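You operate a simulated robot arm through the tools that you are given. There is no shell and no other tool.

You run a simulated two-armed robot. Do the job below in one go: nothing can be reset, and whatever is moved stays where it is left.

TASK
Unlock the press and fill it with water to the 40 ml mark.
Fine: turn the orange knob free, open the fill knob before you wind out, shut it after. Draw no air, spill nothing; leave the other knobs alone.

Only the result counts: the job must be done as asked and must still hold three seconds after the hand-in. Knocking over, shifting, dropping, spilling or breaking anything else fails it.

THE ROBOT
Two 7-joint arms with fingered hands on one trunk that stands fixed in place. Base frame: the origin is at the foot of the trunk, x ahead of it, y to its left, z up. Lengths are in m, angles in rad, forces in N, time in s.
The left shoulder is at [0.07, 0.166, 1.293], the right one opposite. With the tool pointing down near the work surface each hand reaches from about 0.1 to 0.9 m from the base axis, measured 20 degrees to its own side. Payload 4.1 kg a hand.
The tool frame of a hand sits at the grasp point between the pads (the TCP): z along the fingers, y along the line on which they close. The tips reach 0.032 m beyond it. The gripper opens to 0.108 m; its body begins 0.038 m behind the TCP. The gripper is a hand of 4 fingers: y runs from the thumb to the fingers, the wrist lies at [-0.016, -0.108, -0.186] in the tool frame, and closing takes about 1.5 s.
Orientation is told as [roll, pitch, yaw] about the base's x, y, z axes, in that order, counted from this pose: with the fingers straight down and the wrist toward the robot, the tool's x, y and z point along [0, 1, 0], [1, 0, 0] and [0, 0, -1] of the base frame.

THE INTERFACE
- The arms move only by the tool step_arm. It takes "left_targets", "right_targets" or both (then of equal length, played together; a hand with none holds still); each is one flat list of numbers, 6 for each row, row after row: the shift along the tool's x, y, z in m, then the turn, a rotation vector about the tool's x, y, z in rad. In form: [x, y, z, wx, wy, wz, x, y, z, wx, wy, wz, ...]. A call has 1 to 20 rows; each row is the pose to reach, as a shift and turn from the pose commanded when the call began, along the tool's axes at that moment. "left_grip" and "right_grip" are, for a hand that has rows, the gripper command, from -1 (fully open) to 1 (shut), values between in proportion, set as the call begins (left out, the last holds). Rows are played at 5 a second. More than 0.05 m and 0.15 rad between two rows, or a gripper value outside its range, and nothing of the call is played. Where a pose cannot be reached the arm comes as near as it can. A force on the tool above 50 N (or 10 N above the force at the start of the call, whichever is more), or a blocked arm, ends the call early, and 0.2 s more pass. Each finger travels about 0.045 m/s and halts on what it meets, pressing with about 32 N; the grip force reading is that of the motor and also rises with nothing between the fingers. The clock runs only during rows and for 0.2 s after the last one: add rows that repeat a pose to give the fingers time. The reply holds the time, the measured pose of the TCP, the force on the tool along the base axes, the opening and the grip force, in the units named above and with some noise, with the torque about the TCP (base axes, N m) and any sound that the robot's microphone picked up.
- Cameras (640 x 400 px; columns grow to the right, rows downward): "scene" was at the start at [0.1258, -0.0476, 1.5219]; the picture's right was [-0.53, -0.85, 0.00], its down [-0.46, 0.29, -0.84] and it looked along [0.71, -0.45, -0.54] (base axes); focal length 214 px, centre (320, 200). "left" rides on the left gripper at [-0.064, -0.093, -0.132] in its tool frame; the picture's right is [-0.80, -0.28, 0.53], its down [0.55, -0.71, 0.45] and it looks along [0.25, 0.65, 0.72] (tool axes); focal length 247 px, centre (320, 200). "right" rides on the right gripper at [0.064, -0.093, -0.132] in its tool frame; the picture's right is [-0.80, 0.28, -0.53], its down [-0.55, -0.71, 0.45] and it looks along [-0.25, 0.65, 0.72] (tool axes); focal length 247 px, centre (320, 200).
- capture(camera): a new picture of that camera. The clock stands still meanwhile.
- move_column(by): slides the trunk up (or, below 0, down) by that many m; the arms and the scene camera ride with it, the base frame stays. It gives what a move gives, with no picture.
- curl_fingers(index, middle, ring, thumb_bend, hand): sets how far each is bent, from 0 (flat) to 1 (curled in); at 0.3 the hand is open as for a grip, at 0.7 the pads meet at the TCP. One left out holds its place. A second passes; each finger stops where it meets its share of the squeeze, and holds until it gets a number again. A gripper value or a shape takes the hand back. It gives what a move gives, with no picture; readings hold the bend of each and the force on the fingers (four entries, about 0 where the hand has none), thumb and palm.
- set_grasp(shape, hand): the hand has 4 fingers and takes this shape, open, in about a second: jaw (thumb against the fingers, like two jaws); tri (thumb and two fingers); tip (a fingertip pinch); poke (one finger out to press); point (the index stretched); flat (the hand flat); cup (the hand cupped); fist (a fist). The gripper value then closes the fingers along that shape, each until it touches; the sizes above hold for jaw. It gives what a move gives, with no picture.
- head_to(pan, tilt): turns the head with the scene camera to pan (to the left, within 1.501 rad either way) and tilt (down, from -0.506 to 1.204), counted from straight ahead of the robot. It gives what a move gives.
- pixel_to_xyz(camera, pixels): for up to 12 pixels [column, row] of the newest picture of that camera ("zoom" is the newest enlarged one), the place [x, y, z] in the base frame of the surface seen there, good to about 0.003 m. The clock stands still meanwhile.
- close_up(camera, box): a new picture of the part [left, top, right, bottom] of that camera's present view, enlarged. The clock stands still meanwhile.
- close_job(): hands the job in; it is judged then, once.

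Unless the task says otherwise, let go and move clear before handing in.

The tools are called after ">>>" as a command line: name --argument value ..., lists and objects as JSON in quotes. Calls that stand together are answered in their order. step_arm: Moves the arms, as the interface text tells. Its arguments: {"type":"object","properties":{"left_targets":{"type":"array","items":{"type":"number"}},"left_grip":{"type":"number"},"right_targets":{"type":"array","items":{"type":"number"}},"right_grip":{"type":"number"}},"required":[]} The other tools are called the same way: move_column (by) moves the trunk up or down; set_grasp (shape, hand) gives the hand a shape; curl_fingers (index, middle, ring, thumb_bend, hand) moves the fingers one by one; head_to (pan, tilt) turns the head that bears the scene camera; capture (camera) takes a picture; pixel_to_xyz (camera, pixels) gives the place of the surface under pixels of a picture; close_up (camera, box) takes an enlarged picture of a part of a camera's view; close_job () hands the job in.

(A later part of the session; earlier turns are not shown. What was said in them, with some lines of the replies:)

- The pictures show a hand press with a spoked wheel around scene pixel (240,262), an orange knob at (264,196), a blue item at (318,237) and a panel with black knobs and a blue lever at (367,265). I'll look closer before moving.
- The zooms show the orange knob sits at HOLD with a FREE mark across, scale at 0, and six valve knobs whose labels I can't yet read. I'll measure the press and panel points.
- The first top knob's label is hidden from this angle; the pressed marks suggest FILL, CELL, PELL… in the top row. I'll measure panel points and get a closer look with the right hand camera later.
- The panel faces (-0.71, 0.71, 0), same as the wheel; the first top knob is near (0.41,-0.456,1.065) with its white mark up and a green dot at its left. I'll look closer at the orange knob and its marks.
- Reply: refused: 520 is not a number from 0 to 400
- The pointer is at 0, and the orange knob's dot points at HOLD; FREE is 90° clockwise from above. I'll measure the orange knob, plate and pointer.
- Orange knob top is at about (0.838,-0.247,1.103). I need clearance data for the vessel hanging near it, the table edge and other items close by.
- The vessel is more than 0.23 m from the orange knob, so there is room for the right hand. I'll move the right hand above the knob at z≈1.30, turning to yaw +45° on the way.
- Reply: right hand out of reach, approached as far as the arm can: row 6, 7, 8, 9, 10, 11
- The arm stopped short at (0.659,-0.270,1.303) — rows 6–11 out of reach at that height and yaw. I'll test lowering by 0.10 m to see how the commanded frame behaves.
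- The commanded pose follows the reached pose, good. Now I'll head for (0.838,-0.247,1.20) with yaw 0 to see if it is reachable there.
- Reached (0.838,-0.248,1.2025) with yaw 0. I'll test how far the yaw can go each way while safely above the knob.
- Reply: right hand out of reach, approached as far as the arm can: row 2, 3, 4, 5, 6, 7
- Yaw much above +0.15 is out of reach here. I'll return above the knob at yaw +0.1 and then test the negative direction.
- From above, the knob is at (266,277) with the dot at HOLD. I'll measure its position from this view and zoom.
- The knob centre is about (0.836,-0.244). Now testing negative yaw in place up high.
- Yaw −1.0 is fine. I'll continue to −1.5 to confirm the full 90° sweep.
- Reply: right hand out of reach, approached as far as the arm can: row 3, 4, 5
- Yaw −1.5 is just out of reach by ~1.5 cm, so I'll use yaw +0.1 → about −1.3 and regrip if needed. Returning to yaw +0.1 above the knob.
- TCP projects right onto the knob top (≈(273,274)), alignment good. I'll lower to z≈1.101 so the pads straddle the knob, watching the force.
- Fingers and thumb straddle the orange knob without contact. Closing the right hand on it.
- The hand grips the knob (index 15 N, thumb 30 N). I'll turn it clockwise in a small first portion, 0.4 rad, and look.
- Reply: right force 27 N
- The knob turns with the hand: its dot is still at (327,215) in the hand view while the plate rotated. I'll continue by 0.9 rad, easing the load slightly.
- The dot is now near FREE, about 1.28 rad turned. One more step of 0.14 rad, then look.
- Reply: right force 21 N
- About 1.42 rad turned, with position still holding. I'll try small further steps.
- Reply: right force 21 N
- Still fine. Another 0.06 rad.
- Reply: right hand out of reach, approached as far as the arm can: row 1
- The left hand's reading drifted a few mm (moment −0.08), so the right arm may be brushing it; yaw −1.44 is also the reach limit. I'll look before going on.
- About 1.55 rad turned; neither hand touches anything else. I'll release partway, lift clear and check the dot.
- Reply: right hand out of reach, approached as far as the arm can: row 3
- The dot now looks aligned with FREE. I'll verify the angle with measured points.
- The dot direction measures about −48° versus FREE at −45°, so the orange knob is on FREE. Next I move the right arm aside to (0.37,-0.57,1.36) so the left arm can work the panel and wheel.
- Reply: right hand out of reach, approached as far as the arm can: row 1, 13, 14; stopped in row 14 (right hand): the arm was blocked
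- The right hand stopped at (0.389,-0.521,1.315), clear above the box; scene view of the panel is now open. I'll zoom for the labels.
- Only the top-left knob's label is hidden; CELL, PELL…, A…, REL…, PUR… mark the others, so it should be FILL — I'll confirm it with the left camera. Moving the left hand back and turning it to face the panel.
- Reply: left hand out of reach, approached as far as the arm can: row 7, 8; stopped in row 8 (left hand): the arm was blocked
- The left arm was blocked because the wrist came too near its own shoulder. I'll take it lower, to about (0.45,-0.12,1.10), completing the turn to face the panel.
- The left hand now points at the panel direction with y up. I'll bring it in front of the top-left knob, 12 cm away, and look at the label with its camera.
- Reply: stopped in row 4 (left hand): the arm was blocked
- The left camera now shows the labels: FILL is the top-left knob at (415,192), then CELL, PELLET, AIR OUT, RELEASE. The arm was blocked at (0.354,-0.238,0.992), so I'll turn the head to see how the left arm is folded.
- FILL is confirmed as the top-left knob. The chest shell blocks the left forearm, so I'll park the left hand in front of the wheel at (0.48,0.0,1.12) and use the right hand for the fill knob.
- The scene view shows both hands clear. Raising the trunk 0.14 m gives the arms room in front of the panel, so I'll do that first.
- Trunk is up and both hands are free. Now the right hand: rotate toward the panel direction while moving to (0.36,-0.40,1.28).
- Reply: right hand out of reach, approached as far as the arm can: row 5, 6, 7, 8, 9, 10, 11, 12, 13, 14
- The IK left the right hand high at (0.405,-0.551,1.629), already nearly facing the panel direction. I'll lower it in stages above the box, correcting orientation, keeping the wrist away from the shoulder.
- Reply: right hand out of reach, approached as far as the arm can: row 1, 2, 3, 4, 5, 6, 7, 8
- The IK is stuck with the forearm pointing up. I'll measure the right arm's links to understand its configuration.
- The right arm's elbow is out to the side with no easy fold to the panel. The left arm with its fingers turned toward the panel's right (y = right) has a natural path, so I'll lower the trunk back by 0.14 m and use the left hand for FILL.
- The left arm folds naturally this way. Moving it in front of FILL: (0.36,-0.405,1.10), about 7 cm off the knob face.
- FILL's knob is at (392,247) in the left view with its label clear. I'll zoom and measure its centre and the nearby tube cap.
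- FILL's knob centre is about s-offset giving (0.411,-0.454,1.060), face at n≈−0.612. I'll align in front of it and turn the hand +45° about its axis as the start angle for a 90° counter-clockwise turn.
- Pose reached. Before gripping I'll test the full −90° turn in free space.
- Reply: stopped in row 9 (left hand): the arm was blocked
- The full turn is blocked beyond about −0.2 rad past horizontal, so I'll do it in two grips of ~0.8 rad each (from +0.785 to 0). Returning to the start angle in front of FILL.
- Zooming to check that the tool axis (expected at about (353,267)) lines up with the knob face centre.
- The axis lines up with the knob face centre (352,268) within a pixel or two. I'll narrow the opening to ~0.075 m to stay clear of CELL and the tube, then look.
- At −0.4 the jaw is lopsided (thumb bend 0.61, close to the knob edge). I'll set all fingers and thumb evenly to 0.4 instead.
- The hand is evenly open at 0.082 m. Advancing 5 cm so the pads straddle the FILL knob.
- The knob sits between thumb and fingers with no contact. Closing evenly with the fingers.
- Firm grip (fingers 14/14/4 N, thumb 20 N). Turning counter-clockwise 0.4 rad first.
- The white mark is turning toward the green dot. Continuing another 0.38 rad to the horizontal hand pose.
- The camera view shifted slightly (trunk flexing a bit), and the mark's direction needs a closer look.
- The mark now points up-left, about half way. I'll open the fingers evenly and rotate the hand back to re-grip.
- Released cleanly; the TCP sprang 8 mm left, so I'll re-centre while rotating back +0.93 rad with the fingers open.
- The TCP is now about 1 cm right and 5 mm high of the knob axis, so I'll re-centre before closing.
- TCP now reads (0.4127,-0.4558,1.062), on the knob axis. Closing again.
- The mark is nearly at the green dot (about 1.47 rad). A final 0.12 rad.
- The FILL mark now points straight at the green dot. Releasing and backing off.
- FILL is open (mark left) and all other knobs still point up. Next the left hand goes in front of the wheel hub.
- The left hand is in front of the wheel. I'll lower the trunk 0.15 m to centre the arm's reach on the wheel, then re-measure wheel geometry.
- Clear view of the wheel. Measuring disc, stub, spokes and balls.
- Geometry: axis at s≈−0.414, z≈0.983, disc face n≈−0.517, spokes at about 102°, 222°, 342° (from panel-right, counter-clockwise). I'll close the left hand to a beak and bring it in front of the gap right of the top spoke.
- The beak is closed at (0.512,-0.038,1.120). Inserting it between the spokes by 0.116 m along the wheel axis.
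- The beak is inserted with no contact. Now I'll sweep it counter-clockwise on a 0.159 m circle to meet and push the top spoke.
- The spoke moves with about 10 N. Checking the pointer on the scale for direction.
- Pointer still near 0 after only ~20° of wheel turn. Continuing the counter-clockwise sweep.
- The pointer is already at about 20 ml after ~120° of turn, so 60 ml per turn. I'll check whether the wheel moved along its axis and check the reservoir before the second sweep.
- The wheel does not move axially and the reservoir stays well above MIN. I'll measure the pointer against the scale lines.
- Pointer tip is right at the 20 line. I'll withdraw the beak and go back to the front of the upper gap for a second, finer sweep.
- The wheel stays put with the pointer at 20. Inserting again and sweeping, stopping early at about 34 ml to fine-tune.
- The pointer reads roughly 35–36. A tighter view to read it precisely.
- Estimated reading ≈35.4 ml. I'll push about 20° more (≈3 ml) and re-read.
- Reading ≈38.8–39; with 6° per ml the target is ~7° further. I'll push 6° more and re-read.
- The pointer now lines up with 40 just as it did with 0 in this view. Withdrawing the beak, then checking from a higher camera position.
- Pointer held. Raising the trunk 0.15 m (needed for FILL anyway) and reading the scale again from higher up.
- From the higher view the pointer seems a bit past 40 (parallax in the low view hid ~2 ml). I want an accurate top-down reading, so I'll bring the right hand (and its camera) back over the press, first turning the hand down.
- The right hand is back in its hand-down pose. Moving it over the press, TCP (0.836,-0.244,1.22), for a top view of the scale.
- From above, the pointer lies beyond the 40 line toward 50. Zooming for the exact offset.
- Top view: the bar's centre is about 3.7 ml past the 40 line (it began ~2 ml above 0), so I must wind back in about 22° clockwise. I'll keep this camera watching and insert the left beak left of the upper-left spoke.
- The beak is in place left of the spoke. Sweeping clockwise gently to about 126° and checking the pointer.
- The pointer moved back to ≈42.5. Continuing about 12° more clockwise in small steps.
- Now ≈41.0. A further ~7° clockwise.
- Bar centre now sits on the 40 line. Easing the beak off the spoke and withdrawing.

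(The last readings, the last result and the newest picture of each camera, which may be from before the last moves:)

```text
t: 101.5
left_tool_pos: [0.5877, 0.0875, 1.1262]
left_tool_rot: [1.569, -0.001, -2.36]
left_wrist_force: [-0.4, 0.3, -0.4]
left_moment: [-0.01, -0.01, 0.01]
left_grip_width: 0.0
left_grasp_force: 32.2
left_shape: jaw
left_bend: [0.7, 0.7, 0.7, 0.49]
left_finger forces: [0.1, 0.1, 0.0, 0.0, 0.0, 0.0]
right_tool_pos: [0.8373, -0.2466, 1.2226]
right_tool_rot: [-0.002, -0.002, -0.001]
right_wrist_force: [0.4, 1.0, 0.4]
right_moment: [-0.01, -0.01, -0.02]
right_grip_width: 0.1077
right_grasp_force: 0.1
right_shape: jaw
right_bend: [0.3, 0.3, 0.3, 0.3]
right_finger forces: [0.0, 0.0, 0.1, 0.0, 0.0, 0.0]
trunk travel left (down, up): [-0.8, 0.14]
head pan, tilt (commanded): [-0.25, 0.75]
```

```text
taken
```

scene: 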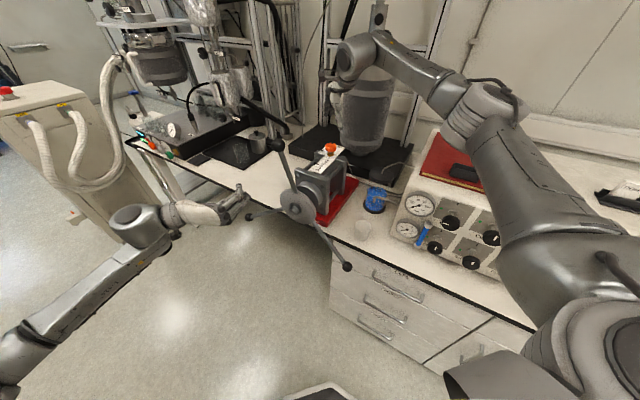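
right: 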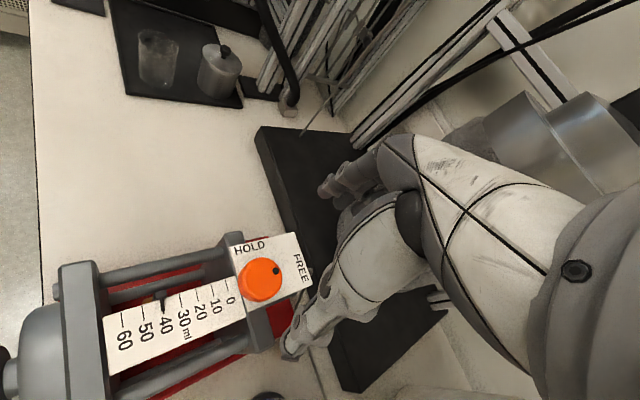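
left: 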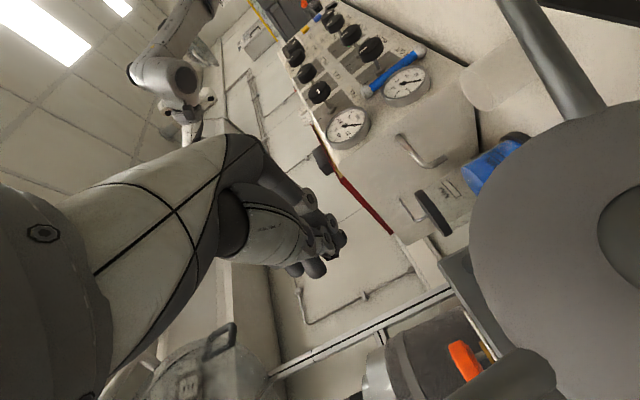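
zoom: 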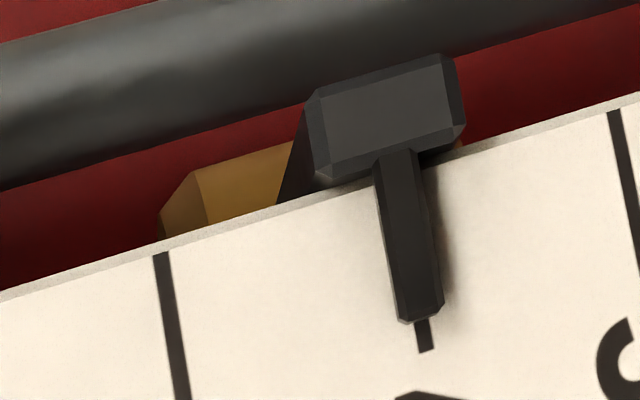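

Bar centre stays on the 40 line after withdrawal. Retracting the right arm to its earlier clear pose, then the left hand will shut FILL.

>>> step_arm --right_targets '[-0.0204, -0.0368, -0.0139, 0, 0, 0, -0.0409, -0.0735, -0.0278, 0, 0, 0, -0.0613, -0.1103, -0.0417, 0, 0, 0, -0.0817, -0.147, -0.0556, 0, 0, 0, -0.1022, -0.1838, -0.0695, 0, 0, 0, -0.1226, -0.2206, -0.0834, 0, 0, 0, -0.143, -0.2573, -0.0973, 0, 0, 0, -0.1634, -0.2941, -0.1112, 0, 0, 0, -0.1839, -0.3308, -0.1251, 0, 0, 0, -0.2043, -0.3676, -0.139, 0, 0, 0, -0.2043, -0.3676, -0.139, 0, 0, 0]'

>>> head_to --pan -0.8 --tilt 0.75

>>> capture --camera "scene"

```text
t: 104.0
left_tool_pos: [0.5926, 0.0879, 1.1237]
left_tool_rot: [1.568, -0.003, -2.359]
left_wrist_force: [0.2, -0.1, -0.9]
left_moment: [-0.05, 0.01, -0.06]
left_grip_width: 0.0001
left_grasp_force: 31.3
left_shape: jaw
left_bend: [0.7, 0.7, 0.7, 0.49]
left_finger forces: [0.0, 0.0, 0.0, 0.0, 0.0, 0.1]
right_tool_pos: [0.4709, -0.4504, 1.3586]
right_tool_rot: [0.002, 0.002, -0.001]
right_wrist_force: [-0.1, -0.2, 0.6]
right_moment: [0.0, 0.01, 0.01]
right_grip_width: 0.1081
right_grasp_force: 0.0
right_shape: jaw
right_bend: [0.3, 0.3, 0.3, 0.3]
right_finger forces: [0.1, 0.0, 0.0, 0.0, 0.1, 0.0]
trunk travel left (down, up): [-0.8, 0.14]
head pan, tilt (commanded): [-0.25, 0.75]
```

```text
t: 104.9
left_tool_pos: [0.5889, 0.0877, 1.1266]
left_tool_rot: [1.572, 0.001, -2.359]
left_wrist_force: [-0.3, 0.3, -0.6]
left_moment: [0.02, 0.01, 0.03]
left_grip_width: 0.0001
left_grasp_force: 32.2
left_shape: jaw
left_bend: [0.7, 0.7, 0.7, 0.49]
left_finger forces: [0.0, 0.0, 0.1, 0.1, 0.0, 0.0]
right_tool_pos: [0.469, -0.4501, 1.3606]
right_tool_rot: [0.0, -0.002, 0.0]
right_wrist_force: [-0.7, 0.0, -1.1]
right_moment: [0.0, 0.0, 0.0]
right_grip_width: 0.1077
right_grasp_force: 0.0
right_shape: jaw
right_bend: [0.3, 0.3, 0.3, 0.3]
right_finger forces: [0.0, 0.0, 0.0, 0.0, 0.1, 0.0]
trunk travel left (down, up): [-0.8, 0.14]
head pan, tilt (commanded): [-0.799, 0.75]
```

```text
taken
```

scene: 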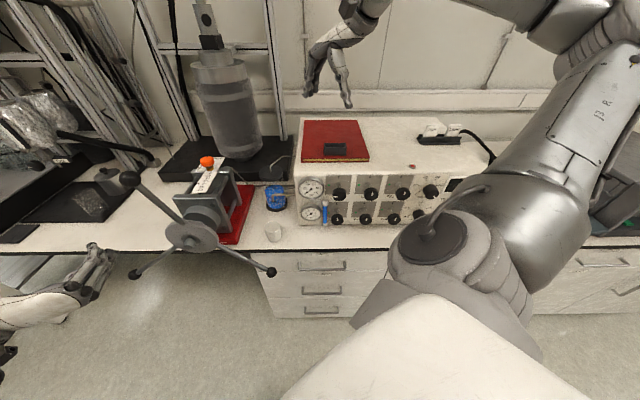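

Everything is clear; the right hand is high at z=1.36. Moving the left hand back in front of FILL by the known path.

>>> step_arm --left_targets '[0.0034, 0.0437, 0.01, 0, 0, 0, 0.0067, 0.0874, 0.02, 0, 0, 0, 0.0101, 0.1311, 0.03, 0, 0, 0, 0.0134, 0.1747, 0.0399, 0, 0, 0, 0.0168, 0.2184, 0.0499, 0, 0, 0, 0.0201, 0.2621, 0.0599, 0, 0, 0, 0.0235, 0.3058, 0.0699, 0, 0, 0.02, 0.0087, 0.3397, 0.0898, 0, 0, 0.04, -0.006, 0.3736, 0.1097, 0, 0, 0.06, -0.0208, 0.4075, 0.1296, 0, 0, 0.08, -0.0356, 0.4414, 0.1495, 0, 0, 0.1, -0.0503, 0.4753, 0.1694, 0, 0, 0.112, -0.0651, 0.5092, 0.1893, 0, 0, 0.112, -0.0651, 0.5092, 0.1893, 0, 0, 0.112]'

>>> capture --camera "left"

>>> capture --camera "scene"

```text
t: 107.9
left_tool_pos: [0.3604, -0.407, 1.0607]
left_tool_rot: [1.57, 0.112, -2.36]
left_wrist_force: [0.1, -0.2, -0.8]
left_moment: [0.01, 0.03, 0.0]
left_grip_width: 0.0
left_grasp_force: 31.6
left_shape: jaw
left_bend: [0.7, 0.7, 0.7, 0.49]
left_finger forces: [0.0, 0.0, 0.1, 0.0, 0.1, 0.0]
right_tool_pos: [0.4701, -0.4499, 1.3594]
right_tool_rot: [-0.003, -0.001, -0.002]
right_wrist_force: [-0.5, -0.6, 0.6]
right_moment: [0.0, 0.02, -0.03]
right_grip_width: 0.108
right_grasp_force: 0.0
right_shape: jaw
right_bend: [0.3, 0.3, 0.3, 0.3]
right_finger forces: [0.0, 0.0, 0.0, 0.0, 0.0, 0.0]
trunk travel left (down, up): [-0.8, 0.14]
head pan, tilt (commanded): [-0.799, 0.75]
```

```text
taken
```

left: 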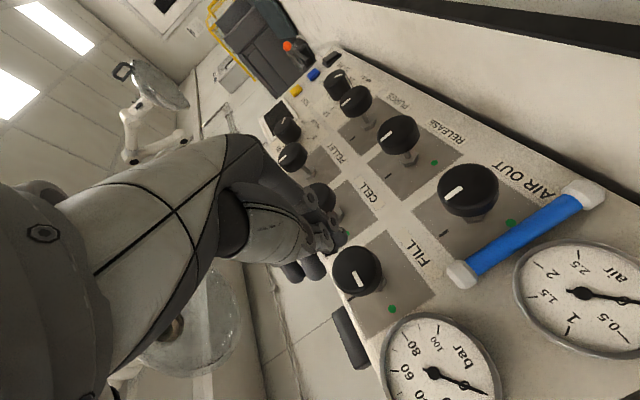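

```text
taken
```

scene: 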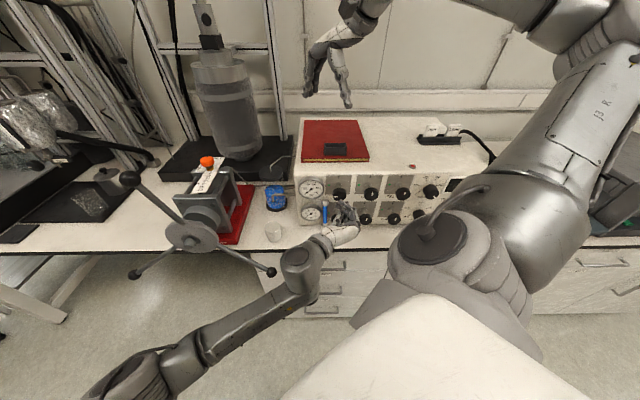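

Same pose as before; the knob face is at about (355,268), aligned. Opening the fingers evenly and advancing.

>>> curl_fingers --hand "left" --index 0.38 --middle 0.38 --ring 0.38 --thumb_bend 0.38

>>> close_up --camera "left" --box '[313, 235, 393, 305]'

```text
t: 108.9
left_tool_pos: [0.3606, -0.4059, 1.0615]
left_tool_rot: [1.571, 0.112, -2.362]
left_wrist_force: [-0.2, -0.1, 0.3]
left_moment: [-0.01, -0.02, 0.0]
left_grip_width: 0.0875
left_grasp_force: 0.0
left_shape: fingers
left_bend: [0.38, 0.38, 0.38, 0.38]
left_finger forces: [0.0, 0.0, 0.1, 0.0, 0.1, 0.0]
right_tool_pos: [0.4684, -0.4518, 1.3595]
right_tool_rot: [0.0, 0.001, -0.001]
right_wrist_force: [0.0, 0.8, -0.2]
right_moment: [0.01, -0.02, 0.03]
right_grip_width: 0.1079
right_grasp_force: 0.0
right_shape: jaw
right_bend: [0.3, 0.3, 0.3, 0.3]
right_finger forces: [0.1, 0.0, 0.1, 0.0, 0.0, 0.0]
trunk travel left (down, up): [-0.8, 0.14]
head pan, tilt (commanded): [-0.799, 0.75]
```

```text
5.71 times, centred on (353, 270) of left
```

zoom: 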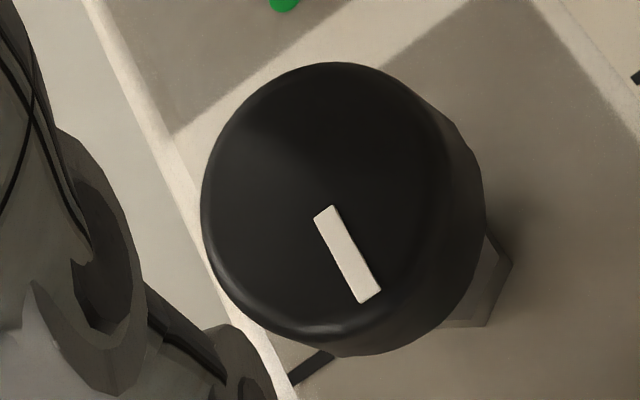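

Aligned. Advancing 7.2 cm to straddle the knob.

>>> step_arm --left_targets '[0, 0, 0.02, 0, 0, 0, 0, 0, 0.04, 0, 0, 0, 0, 0, 0.058, 0, 0, 0, 0, 0, 0.072, 0, 0, 0, 0, 0, 0.072, 0, 0, 0]'

>>> close_up --camera "scene" --box '[325, 170, 381, 205]'

```text
t: 110.1
left_tool_pos: [0.411, -0.4574, 1.0598]
left_tool_rot: [1.572, 0.112, -2.359]
left_wrist_force: [-0.9, -0.5, 0.4]
left_moment: [0.01, -0.02, -0.01]
left_grip_width: 0.0877
left_grasp_force: 0.0
left_shape: fingers
left_bend: [0.38, 0.38, 0.38, 0.38]
left_finger forces: [0.0, 0.0, 0.0, 0.0, 0.1, 0.0]
right_tool_pos: [0.4693, -0.4517, 1.3601]
right_tool_rot: [0.001, 0.002, -0.001]
right_wrist_force: [0.8, -0.3, -1.1]
right_moment: [0.04, -0.01, -0.01]
right_grip_width: 0.108
right_grasp_force: 0.1
right_shape: jaw
right_bend: [0.3, 0.3, 0.3, 0.3]
right_finger forces: [0.0, 0.0, 0.0, 0.1, 0.0, 0.0]
trunk travel left (down, up): [-0.8, 0.14]
head pan, tilt (commanded): [-0.799, 0.75]
```

```text
11.43 times, centred on (353, 188) of scene
```

zoom: 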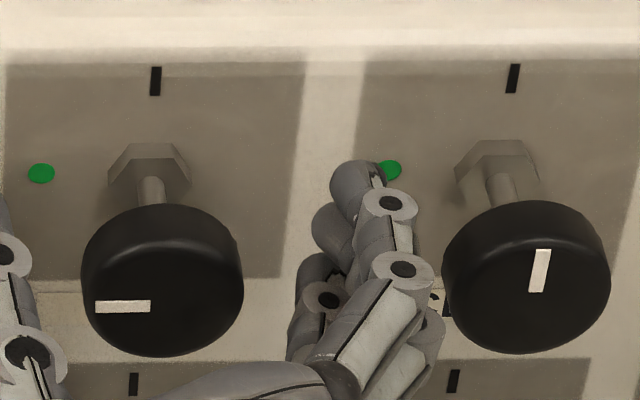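

The knob is between thumb and fingers, CELL untouched. Closing and turning clockwise 0.8 rad.

>>> curl_fingers --hand "left" --index 0.75 --middle 0.75 --ring 0.75 --thumb_bend 0.75

>>> step_arm --left_targets '[0, 0, 0, 0, 0, 0.1, 0, 0, 0, 0, 0, 0.2, 0, 0, 0, 0, 0, 0.3, 0, 0, 0, 0, 0, 0.4, 0, 0, 0, 0, 0, 0.5, 0, 0, 0, 0, 0, 0.6, 0, 0, 0, 0, 0, 0.7, 0, 0, 0, 0, 0, 0.8]'

>>> close_up --camera "scene" --box '[325, 170, 381, 205]'

>>> capture --camera "left"

```text
t: 111.1
left_tool_pos: [0.4109, -0.46, 1.0607]
left_tool_rot: [1.568, 0.113, -2.362]
left_wrist_force: [2.5, -16.0, 6.5]
left_moment: [-0.01, -0.06, 0.29]
left_grip_width: 0.0332
left_grasp_force: 26.4
left_shape: fingers
left_bend: [0.68, 0.63, 0.74, 0.6]
left_finger forces: [13.4, 14.6, 8.4, 0.1, 16.5, 0.0]
right_tool_pos: [0.4695, -0.4538, 1.3591]
right_tool_rot: [0.002, 0.0, 0.0]
right_wrist_force: [-0.3, 0.7, -0.5]
right_moment: [-0.03, -0.01, -0.03]
right_grip_width: 0.1078
right_grasp_force: 0.1
right_shape: jaw
right_bend: [0.3, 0.3, 0.3, 0.3]
right_finger forces: [0.0, 0.0, 0.0, 0.1, 0.1, 0.0]
trunk travel left (down, up): [-0.8, 0.14]
head pan, tilt (commanded): [-0.799, 0.75]
```

```text
t: 112.9
left_tool_pos: [0.4132, -0.4592, 1.0596]
left_tool_rot: [1.567, 0.914, -2.363]
left_wrist_force: [0.3, -13.5, 3.7]
left_moment: [-0.23, -0.2, 0.15]
left_grip_width: 0.0329
left_grasp_force: 27.8
left_shape: fingers
left_bend: [0.71, 0.63, 0.74, 0.6]
left_finger forces: [12.0, 13.3, 12.0, 0.0, 18.2, 0.1]
right_tool_pos: [0.4686, -0.4532, 1.3594]
right_tool_rot: [0.001, -0.003, -0.001]
right_wrist_force: [-0.4, -0.2, -0.7]
right_moment: [0.02, -0.01, -0.02]
right_grip_width: 0.108
right_grasp_force: 0.1
right_shape: jaw
right_bend: [0.3, 0.3, 0.3, 0.3]
right_finger forces: [0.0, 0.0, 0.1, 0.1, 0.0, 0.0]
trunk travel left (down, up): [-0.8, 0.14]
head pan, tilt (commanded): [-0.799, 0.75]
```

```text
11.43 times, centred on (353, 188) of scene
```

zoom: 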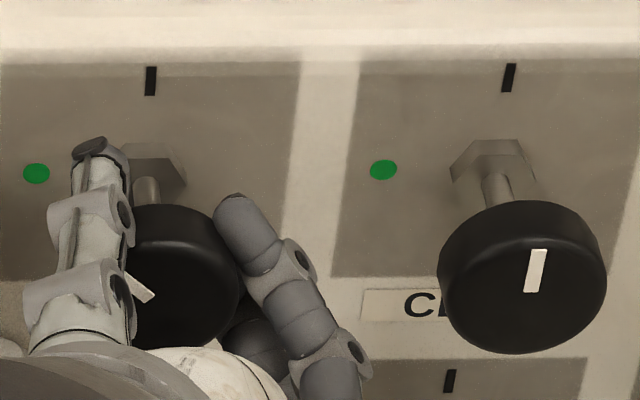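

```text
taken
```

left: 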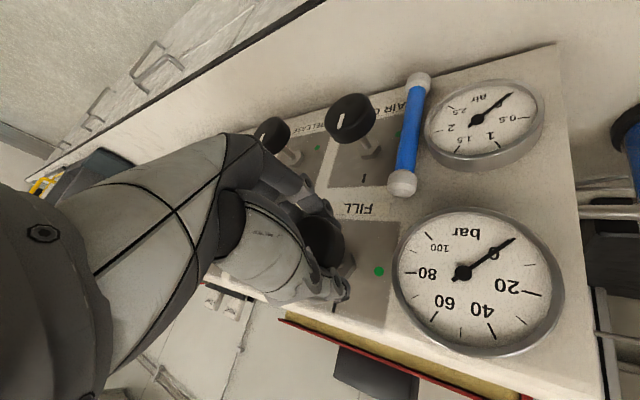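

The mark is about halfway. Opening, rotating the hand back, and gripping again for the second half.

>>> curl_fingers --hand "left" --index 0.38 --middle 0.38 --ring 0.38 --thumb_bend 0.38

>>> step_arm --left_targets '[0, 0, 0, 0, 0, -0.13, 0, 0, 0, 0, 0, -0.26, 0, 0, 0, 0, 0, -0.39, 0, 0, 0, 0, 0, -0.52, 0, 0, 0, 0, 0, -0.65, 0, 0, 0, 0, 0, -0.8, 0, 0, 0, 0, 0, -0.8]'

>>> close_up --camera "scene" --box '[325, 170, 381, 205]'

```text
t: 113.9
left_tool_pos: [0.4122, -0.4567, 1.0608]
left_tool_rot: [1.57, 0.91, -2.361]
left_wrist_force: [-0.2, -0.1, 0.3]
left_moment: [-0.02, 0.0, 0.02]
left_grip_width: 0.0872
left_grasp_force: 0.0
left_shape: fingers
left_bend: [0.38, 0.38, 0.38, 0.38]
left_finger forces: [0.0, 0.0, 0.0, 0.0, 0.0, 0.0]
right_tool_pos: [0.4706, -0.4494, 1.3595]
right_tool_rot: [0.0, -0.001, -0.001]
right_wrist_force: [-0.5, 0.5, 0.6]
right_moment: [0.03, 0.0, 0.02]
right_grip_width: 0.108
right_grasp_force: 0.1
right_shape: jaw
right_bend: [0.3, 0.3, 0.3, 0.3]
right_finger forces: [0.0, 0.1, 0.0, 0.0, 0.0, 0.0]
trunk travel left (down, up): [-0.8, 0.14]
head pan, tilt (commanded): [-0.799, 0.75]
```

```text
t: 115.5
left_tool_pos: [0.4129, -0.4558, 1.0597]
left_tool_rot: [1.569, 0.109, -2.359]
left_wrist_force: [-0.4, -0.5, -0.2]
left_moment: [0.03, -0.01, 0.0]
left_grip_width: 0.0873
left_grasp_force: 0.0
left_shape: fingers
left_bend: [0.38, 0.38, 0.38, 0.38]
left_finger forces: [0.0, 0.1, 0.1, 0.0, 0.1, 0.0]
right_tool_pos: [0.4697, -0.4506, 1.3593]
right_tool_rot: [-0.002, 0.0, -0.001]
right_wrist_force: [0.0, 0.4, -0.6]
right_moment: [-0.01, -0.02, -0.01]
right_grip_width: 0.1079
right_grasp_force: 0.1
right_shape: jaw
right_bend: [0.3, 0.3, 0.3, 0.3]
right_finger forces: [0.0, 0.0, 0.1, 0.1, 0.0, 0.0]
trunk travel left (down, up): [-0.8, 0.14]
head pan, tilt (commanded): [-0.799, 0.75]
```

```text
11.43 times, centred on (353, 188) of scene
```

zoom: 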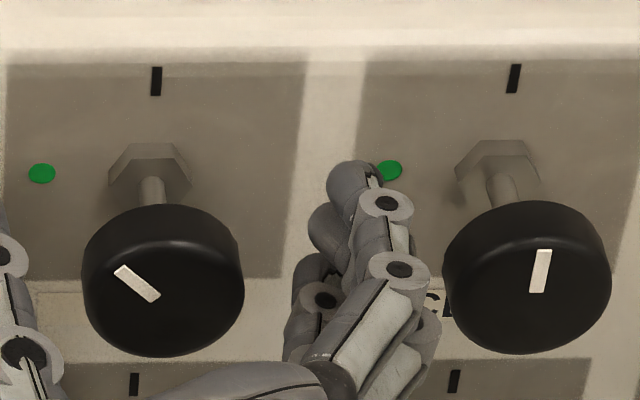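

Halfway mark confirmed and TCP still centred. Gripping and turning the second 0.8 rad.

>>> curl_fingers --hand "left" --index 0.75 --middle 0.75 --ring 0.75 --thumb_bend 0.75

>>> step_arm --left_targets '[0, 0, 0, 0, 0, 0.1, 0, 0, 0, 0, 0, 0.2, 0, 0, 0, 0, 0, 0.3, 0, 0, 0, 0, 0, 0.4, 0, 0, 0, 0, 0, 0.5, 0, 0, 0, 0, 0, 0.6, 0, 0, 0, 0, 0, 0.7, 0, 0, 0, 0, 0, 0.8, 0, 0, 0, 0, 0, 0.86]'

>>> close_up --camera "scene" --box '[325, 170, 381, 205]'

>>> close_up --camera "left" --box '[240, 160, 440, 360]'

```text
t: 116.5
left_tool_pos: [0.4111, -0.4589, 1.0605]
left_tool_rot: [1.569, 0.114, -2.361]
left_wrist_force: [2.6, -16.8, 5.7]
left_moment: [-0.02, 0.01, 0.26]
left_grip_width: 0.0321
left_grasp_force: 26.7
left_shape: fingers
left_bend: [0.71, 0.63, 0.74, 0.6]
left_finger forces: [13.7, 14.7, 9.9, 0.0, 16.1, 0.0]
right_tool_pos: [0.4687, -0.4545, 1.3598]
right_tool_rot: [0.003, 0.0, -0.001]
right_wrist_force: [0.5, 0.6, 0.8]
right_moment: [-0.01, -0.02, -0.01]
right_grip_width: 0.1076
right_grasp_force: 0.1
right_shape: jaw
right_bend: [0.3, 0.3, 0.3, 0.3]
right_finger forces: [0.0, 0.0, 0.1, 0.1, 0.0, 0.0]
trunk travel left (down, up): [-0.8, 0.14]
head pan, tilt (commanded): [-0.799, 0.75]
```

```text
t: 118.5
left_tool_pos: [0.414, -0.4585, 1.0592]
left_tool_rot: [1.567, 0.975, -2.363]
left_wrist_force: [4.3, -14.6, 2.4]
left_moment: [-0.47, 0.06, 0.19]
left_grip_width: 0.0319
left_grasp_force: 28.1
left_shape: fingers
left_bend: [0.71, 0.64, 0.74, 0.6]
left_finger forces: [12.9, 13.6, 10.4, 0.1, 19.1, 0.0]
right_tool_pos: [0.4709, -0.4531, 1.3587]
right_tool_rot: [0.002, 0.0, -0.001]
right_wrist_force: [-0.2, 0.3, 0.3]
right_moment: [-0.01, -0.02, -0.05]
right_grip_width: 0.1081
right_grasp_force: 0.1
right_shape: jaw
right_bend: [0.3, 0.3, 0.3, 0.3]
right_finger forces: [0.0, 0.1, 0.0, 0.0, 0.0, 0.0]
trunk travel left (down, up): [-0.8, 0.14]
head pan, tilt (commanded): [-0.799, 0.75]
```

```text
11.43 times, centred on (353, 188) of scene
```

zoom: 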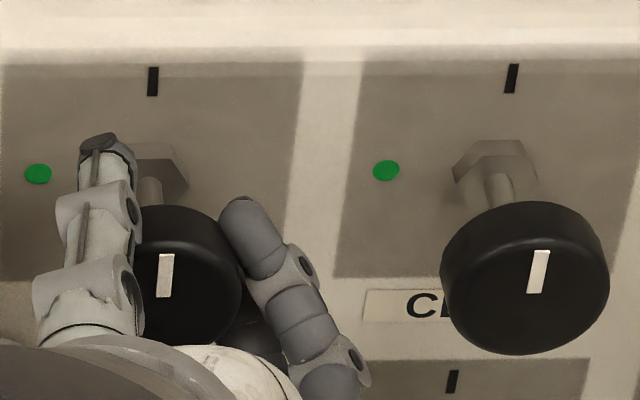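

```text
2.00 times, centred on (340, 260) of left
```

zoom: 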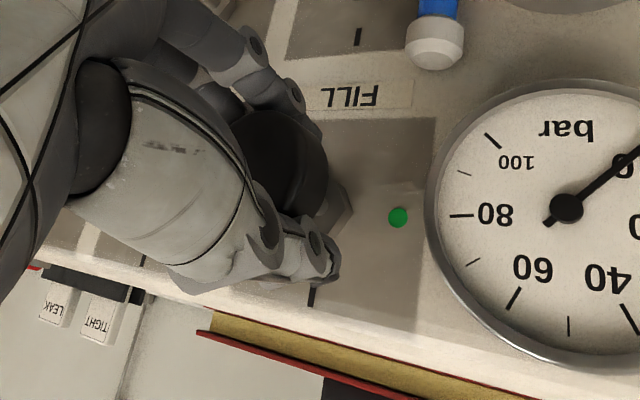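

The FILL mark is vertical again with the closing stop felt (moment −0.47). Releasing and backing off.

>>> curl_fingers --hand "left" --index 0.38 --middle 0.38 --ring 0.38 --thumb_bend 0.38

>>> step_arm --left_targets '[0, 0, -0.02, 0, 0, 0, 0, 0, -0.04, 0, 0, 0, 0, 0, -0.07, 0, 0, 0, 0, 0, -0.07, 0, 0, 0]'

>>> close_up --camera "left" --box '[300, 220, 420, 320]'

>>> close_up --camera "scene" --box '[290, 160, 430, 260]'

```text
t: 119.5
left_tool_pos: [0.4114, -0.4559, 1.0607]
left_tool_rot: [1.569, 0.973, -2.362]
left_wrist_force: [0.8, -0.1, 0.3]
left_moment: [0.01, -0.01, 0.01]
left_grip_width: 0.0875
left_grasp_force: 0.0
left_shape: fingers
left_bend: [0.38, 0.38, 0.38, 0.38]
left_finger forces: [0.0, 0.0, 0.1, 0.0, 0.0, 0.1]
right_tool_pos: [0.4694, -0.4498, 1.36]
right_tool_rot: [0.0, 0.0, -0.002]
right_wrist_force: [0.2, 0.4, -0.8]
right_moment: [0.0, 0.0, 0.0]
right_grip_width: 0.1079
right_grasp_force: 0.1
right_shape: jaw
right_bend: [0.3, 0.3, 0.3, 0.3]
right_finger forces: [0.0, 0.0, 0.1, 0.0, 0.0, 0.0]
trunk travel left (down, up): [-0.8, 0.14]
head pan, tilt (commanded): [-0.799, 0.75]
```

```text
t: 120.5
left_tool_pos: [0.3632, -0.4075, 1.0604]
left_tool_rot: [1.569, 0.972, -2.359]
left_wrist_force: [0.8, -1.0, -0.2]
left_moment: [0.01, 0.02, -0.01]
left_grip_width: 0.0874
left_grasp_force: 0.1
left_shape: fingers
left_bend: [0.38, 0.38, 0.38, 0.38]
left_finger forces: [0.0, 0.0, 0.0, 0.0, 0.0, 0.0]
right_tool_pos: [0.469, -0.4516, 1.3607]
right_tool_rot: [0.0, -0.001, 0.0]
right_wrist_force: [-0.3, 0.1, 0.1]
right_moment: [0.01, 0.04, 0.0]
right_grip_width: 0.1081
right_grasp_force: 0.1
right_shape: jaw
right_bend: [0.3, 0.3, 0.3, 0.3]
right_finger forces: [0.1, 0.1, 0.0, 0.0, 0.0, 0.0]
trunk travel left (down, up): [-0.8, 0.14]
head pan, tilt (commanded): [-0.799, 0.75]
```

```text
4.00 times, centred on (360, 270) of left
```

zoom: 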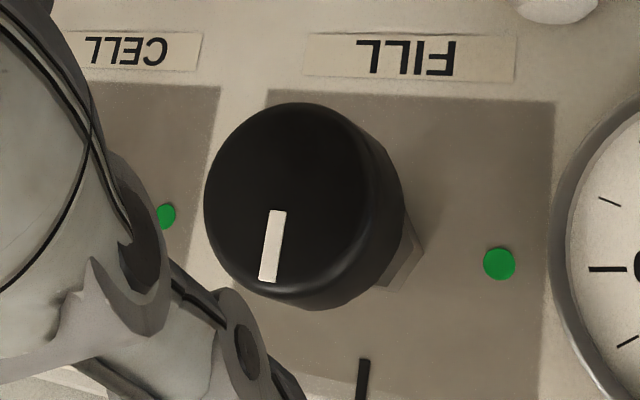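

```text
4.00 times, centred on (360, 210) of scene
```

zoom: 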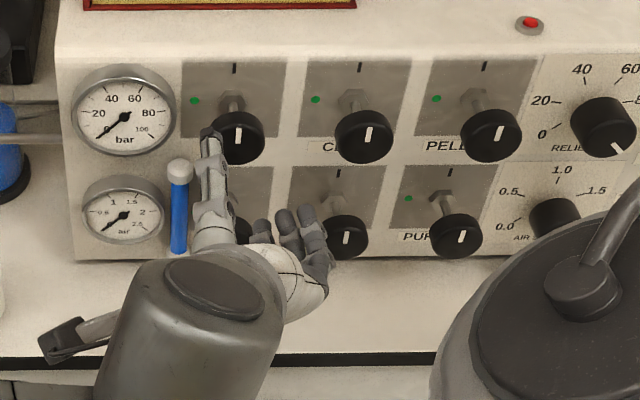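

FILL is shut (mark parallel with the tick, all other knobs upright). Moving the left hand away to a free spot.

>>> step_arm --left_targets '[-0.0197, -0.0315, -0.0201, 0, 0, -0.05, -0.0393, -0.063, -0.0402, 0, 0, -0.1, -0.059, -0.0945, -0.0603, 0, 0, -0.18, -0.0787, -0.126, -0.0804, 0, 0, -0.26, -0.0983, -0.1575, -0.1005, 0, 0, -0.34, -0.118, -0.189, -0.1206, 0, 0, -0.42, -0.1479, -0.2094, -0.1489, 0, 0, -0.5, -0.1778, -0.2298, -0.1772, 0, 0, -0.58, -0.2076, -0.2502, -0.2056, 0, 0, -0.67, -0.2375, -0.2706, -0.2339, 0, 0, -0.76, -0.2674, -0.291, -0.2622, 0, 0, -0.85, -0.2674, -0.291, -0.2622, 0, 0, -0.85]'

>>> capture --camera "scene"

>>> capture --camera "right"

```text
t: 123.1
left_tool_pos: [0.4521, 0.0496, 1.1486]
left_tool_rot: [1.57, 0.123, -2.358]
left_wrist_force: [0.4, -0.5, -0.1]
left_moment: [0.02, -0.03, -0.02]
left_grip_width: 0.0874
left_grasp_force: 0.0
left_shape: fingers
left_bend: [0.38, 0.38, 0.38, 0.38]
left_finger forces: [0.0, 0.0, 0.0, 0.0, 0.0, 0.1]
right_tool_pos: [0.4696, -0.4516, 1.3604]
right_tool_rot: [-0.001, 0.001, -0.002]
right_wrist_force: [-0.1, -1.1, -0.6]
right_moment: [0.03, 0.01, 0.01]
right_grip_width: 0.1077
right_grasp_force: 0.1
right_shape: jaw
right_bend: [0.3, 0.3, 0.3, 0.3]
right_finger forces: [0.1, 0.0, 0.1, 0.0, 0.1, 0.0]
trunk travel left (down, up): [-0.8, 0.14]
head pan, tilt (commanded): [-0.799, 0.75]
```

```text
taken
```

scene: 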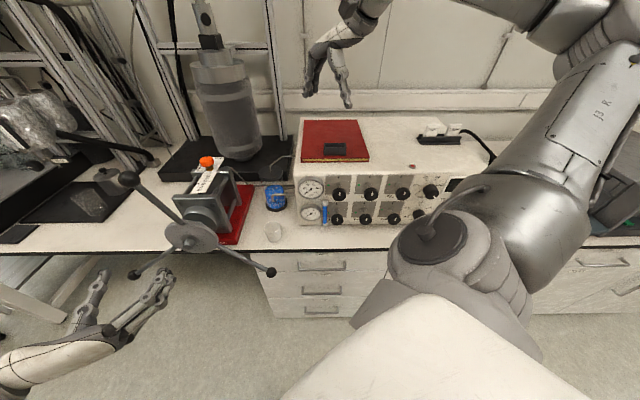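

```text
taken
```

right: 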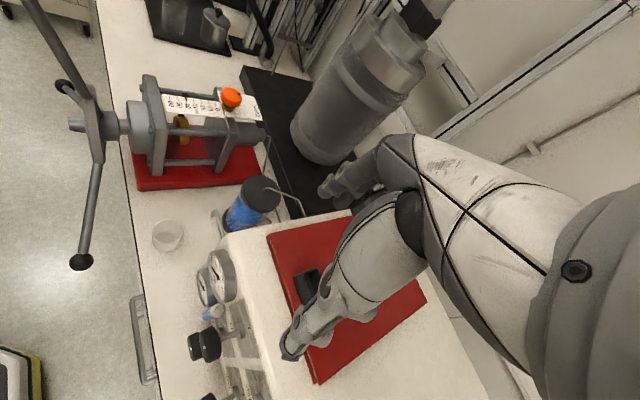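

Both hands are clear. A last look at the scale, orange knob, panel and reservoir.

>>> close_up --camera "right" --box '[150, 80, 270, 150]'

>>> close_up --camera "scene" --box '[185, 150, 230, 190]'

>>> close_up --camera "scene" --box '[255, 160, 455, 260]'

```text
5.33 times, centred on (210, 115) of right
```

zoom: 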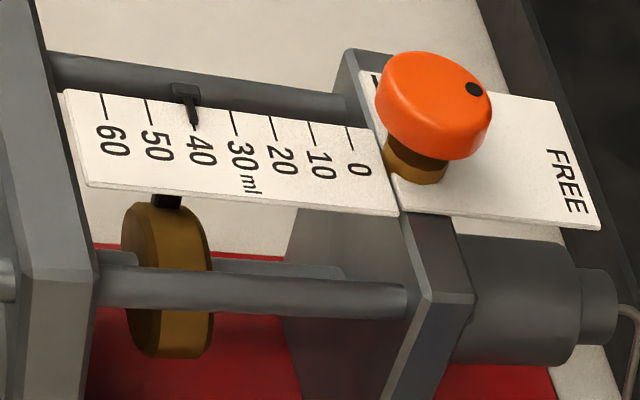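

```text
10.00 times, centred on (208, 170) of scene
```

zoom: 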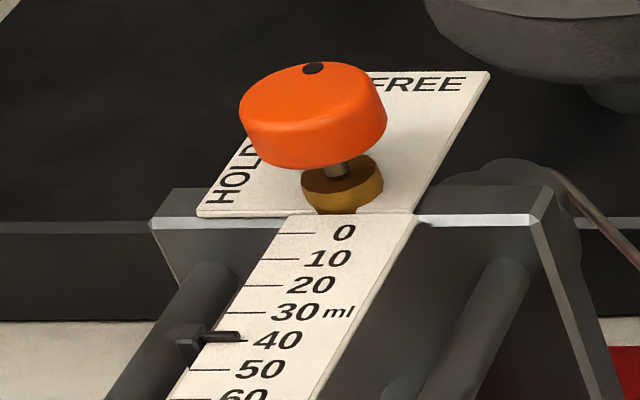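

```text
3.20 times, centred on (355, 210) of scene
```

zoom: 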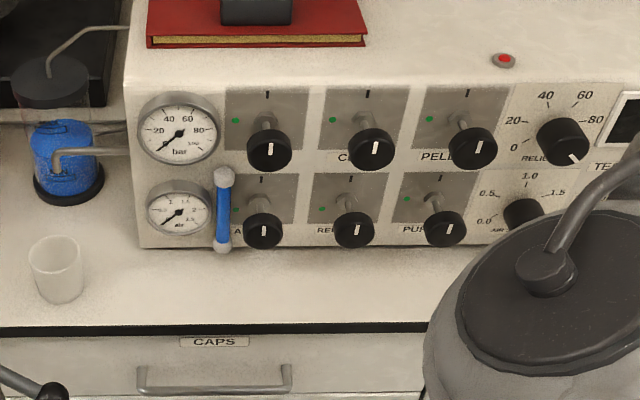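

Pointer sits on 40, the orange knob is at FREE, FILL is shut with all other knobs upright, and both hands are clear. Handing in.

>>> close_job

```text
The job is handed in.
```

The press is unlocked and filled to the 40 ml mark, and I've handed the job in.

- **Orange knob:** turned from HOLD to FREE, and the wheel ran freely afterwards.
- **Fill knob:** opened fully before winding and shut again after, with its mark back on the closed tick.
- **Fill level:** seen from above, the pointer sits on the 40 line. I put the true reading at about 40.1 to 40.4 ml.
- **Overshoot:** I first wound out to about 43.7 ml because the low camera angle hid the error. I wound back in to 40 with the fill knob still open, so the extra water went back to the reservoir.
- **Starting point:** the press was not empty; the pointer was about 2 ml above 0 before I began.
- **Other items:** I left the other knobs alone and they still point as they did at the start. I saw no spill and nothing knocked over. The reservoir was well above MIN when I last checked its level, about halfway through the fill. Both hands are clear.
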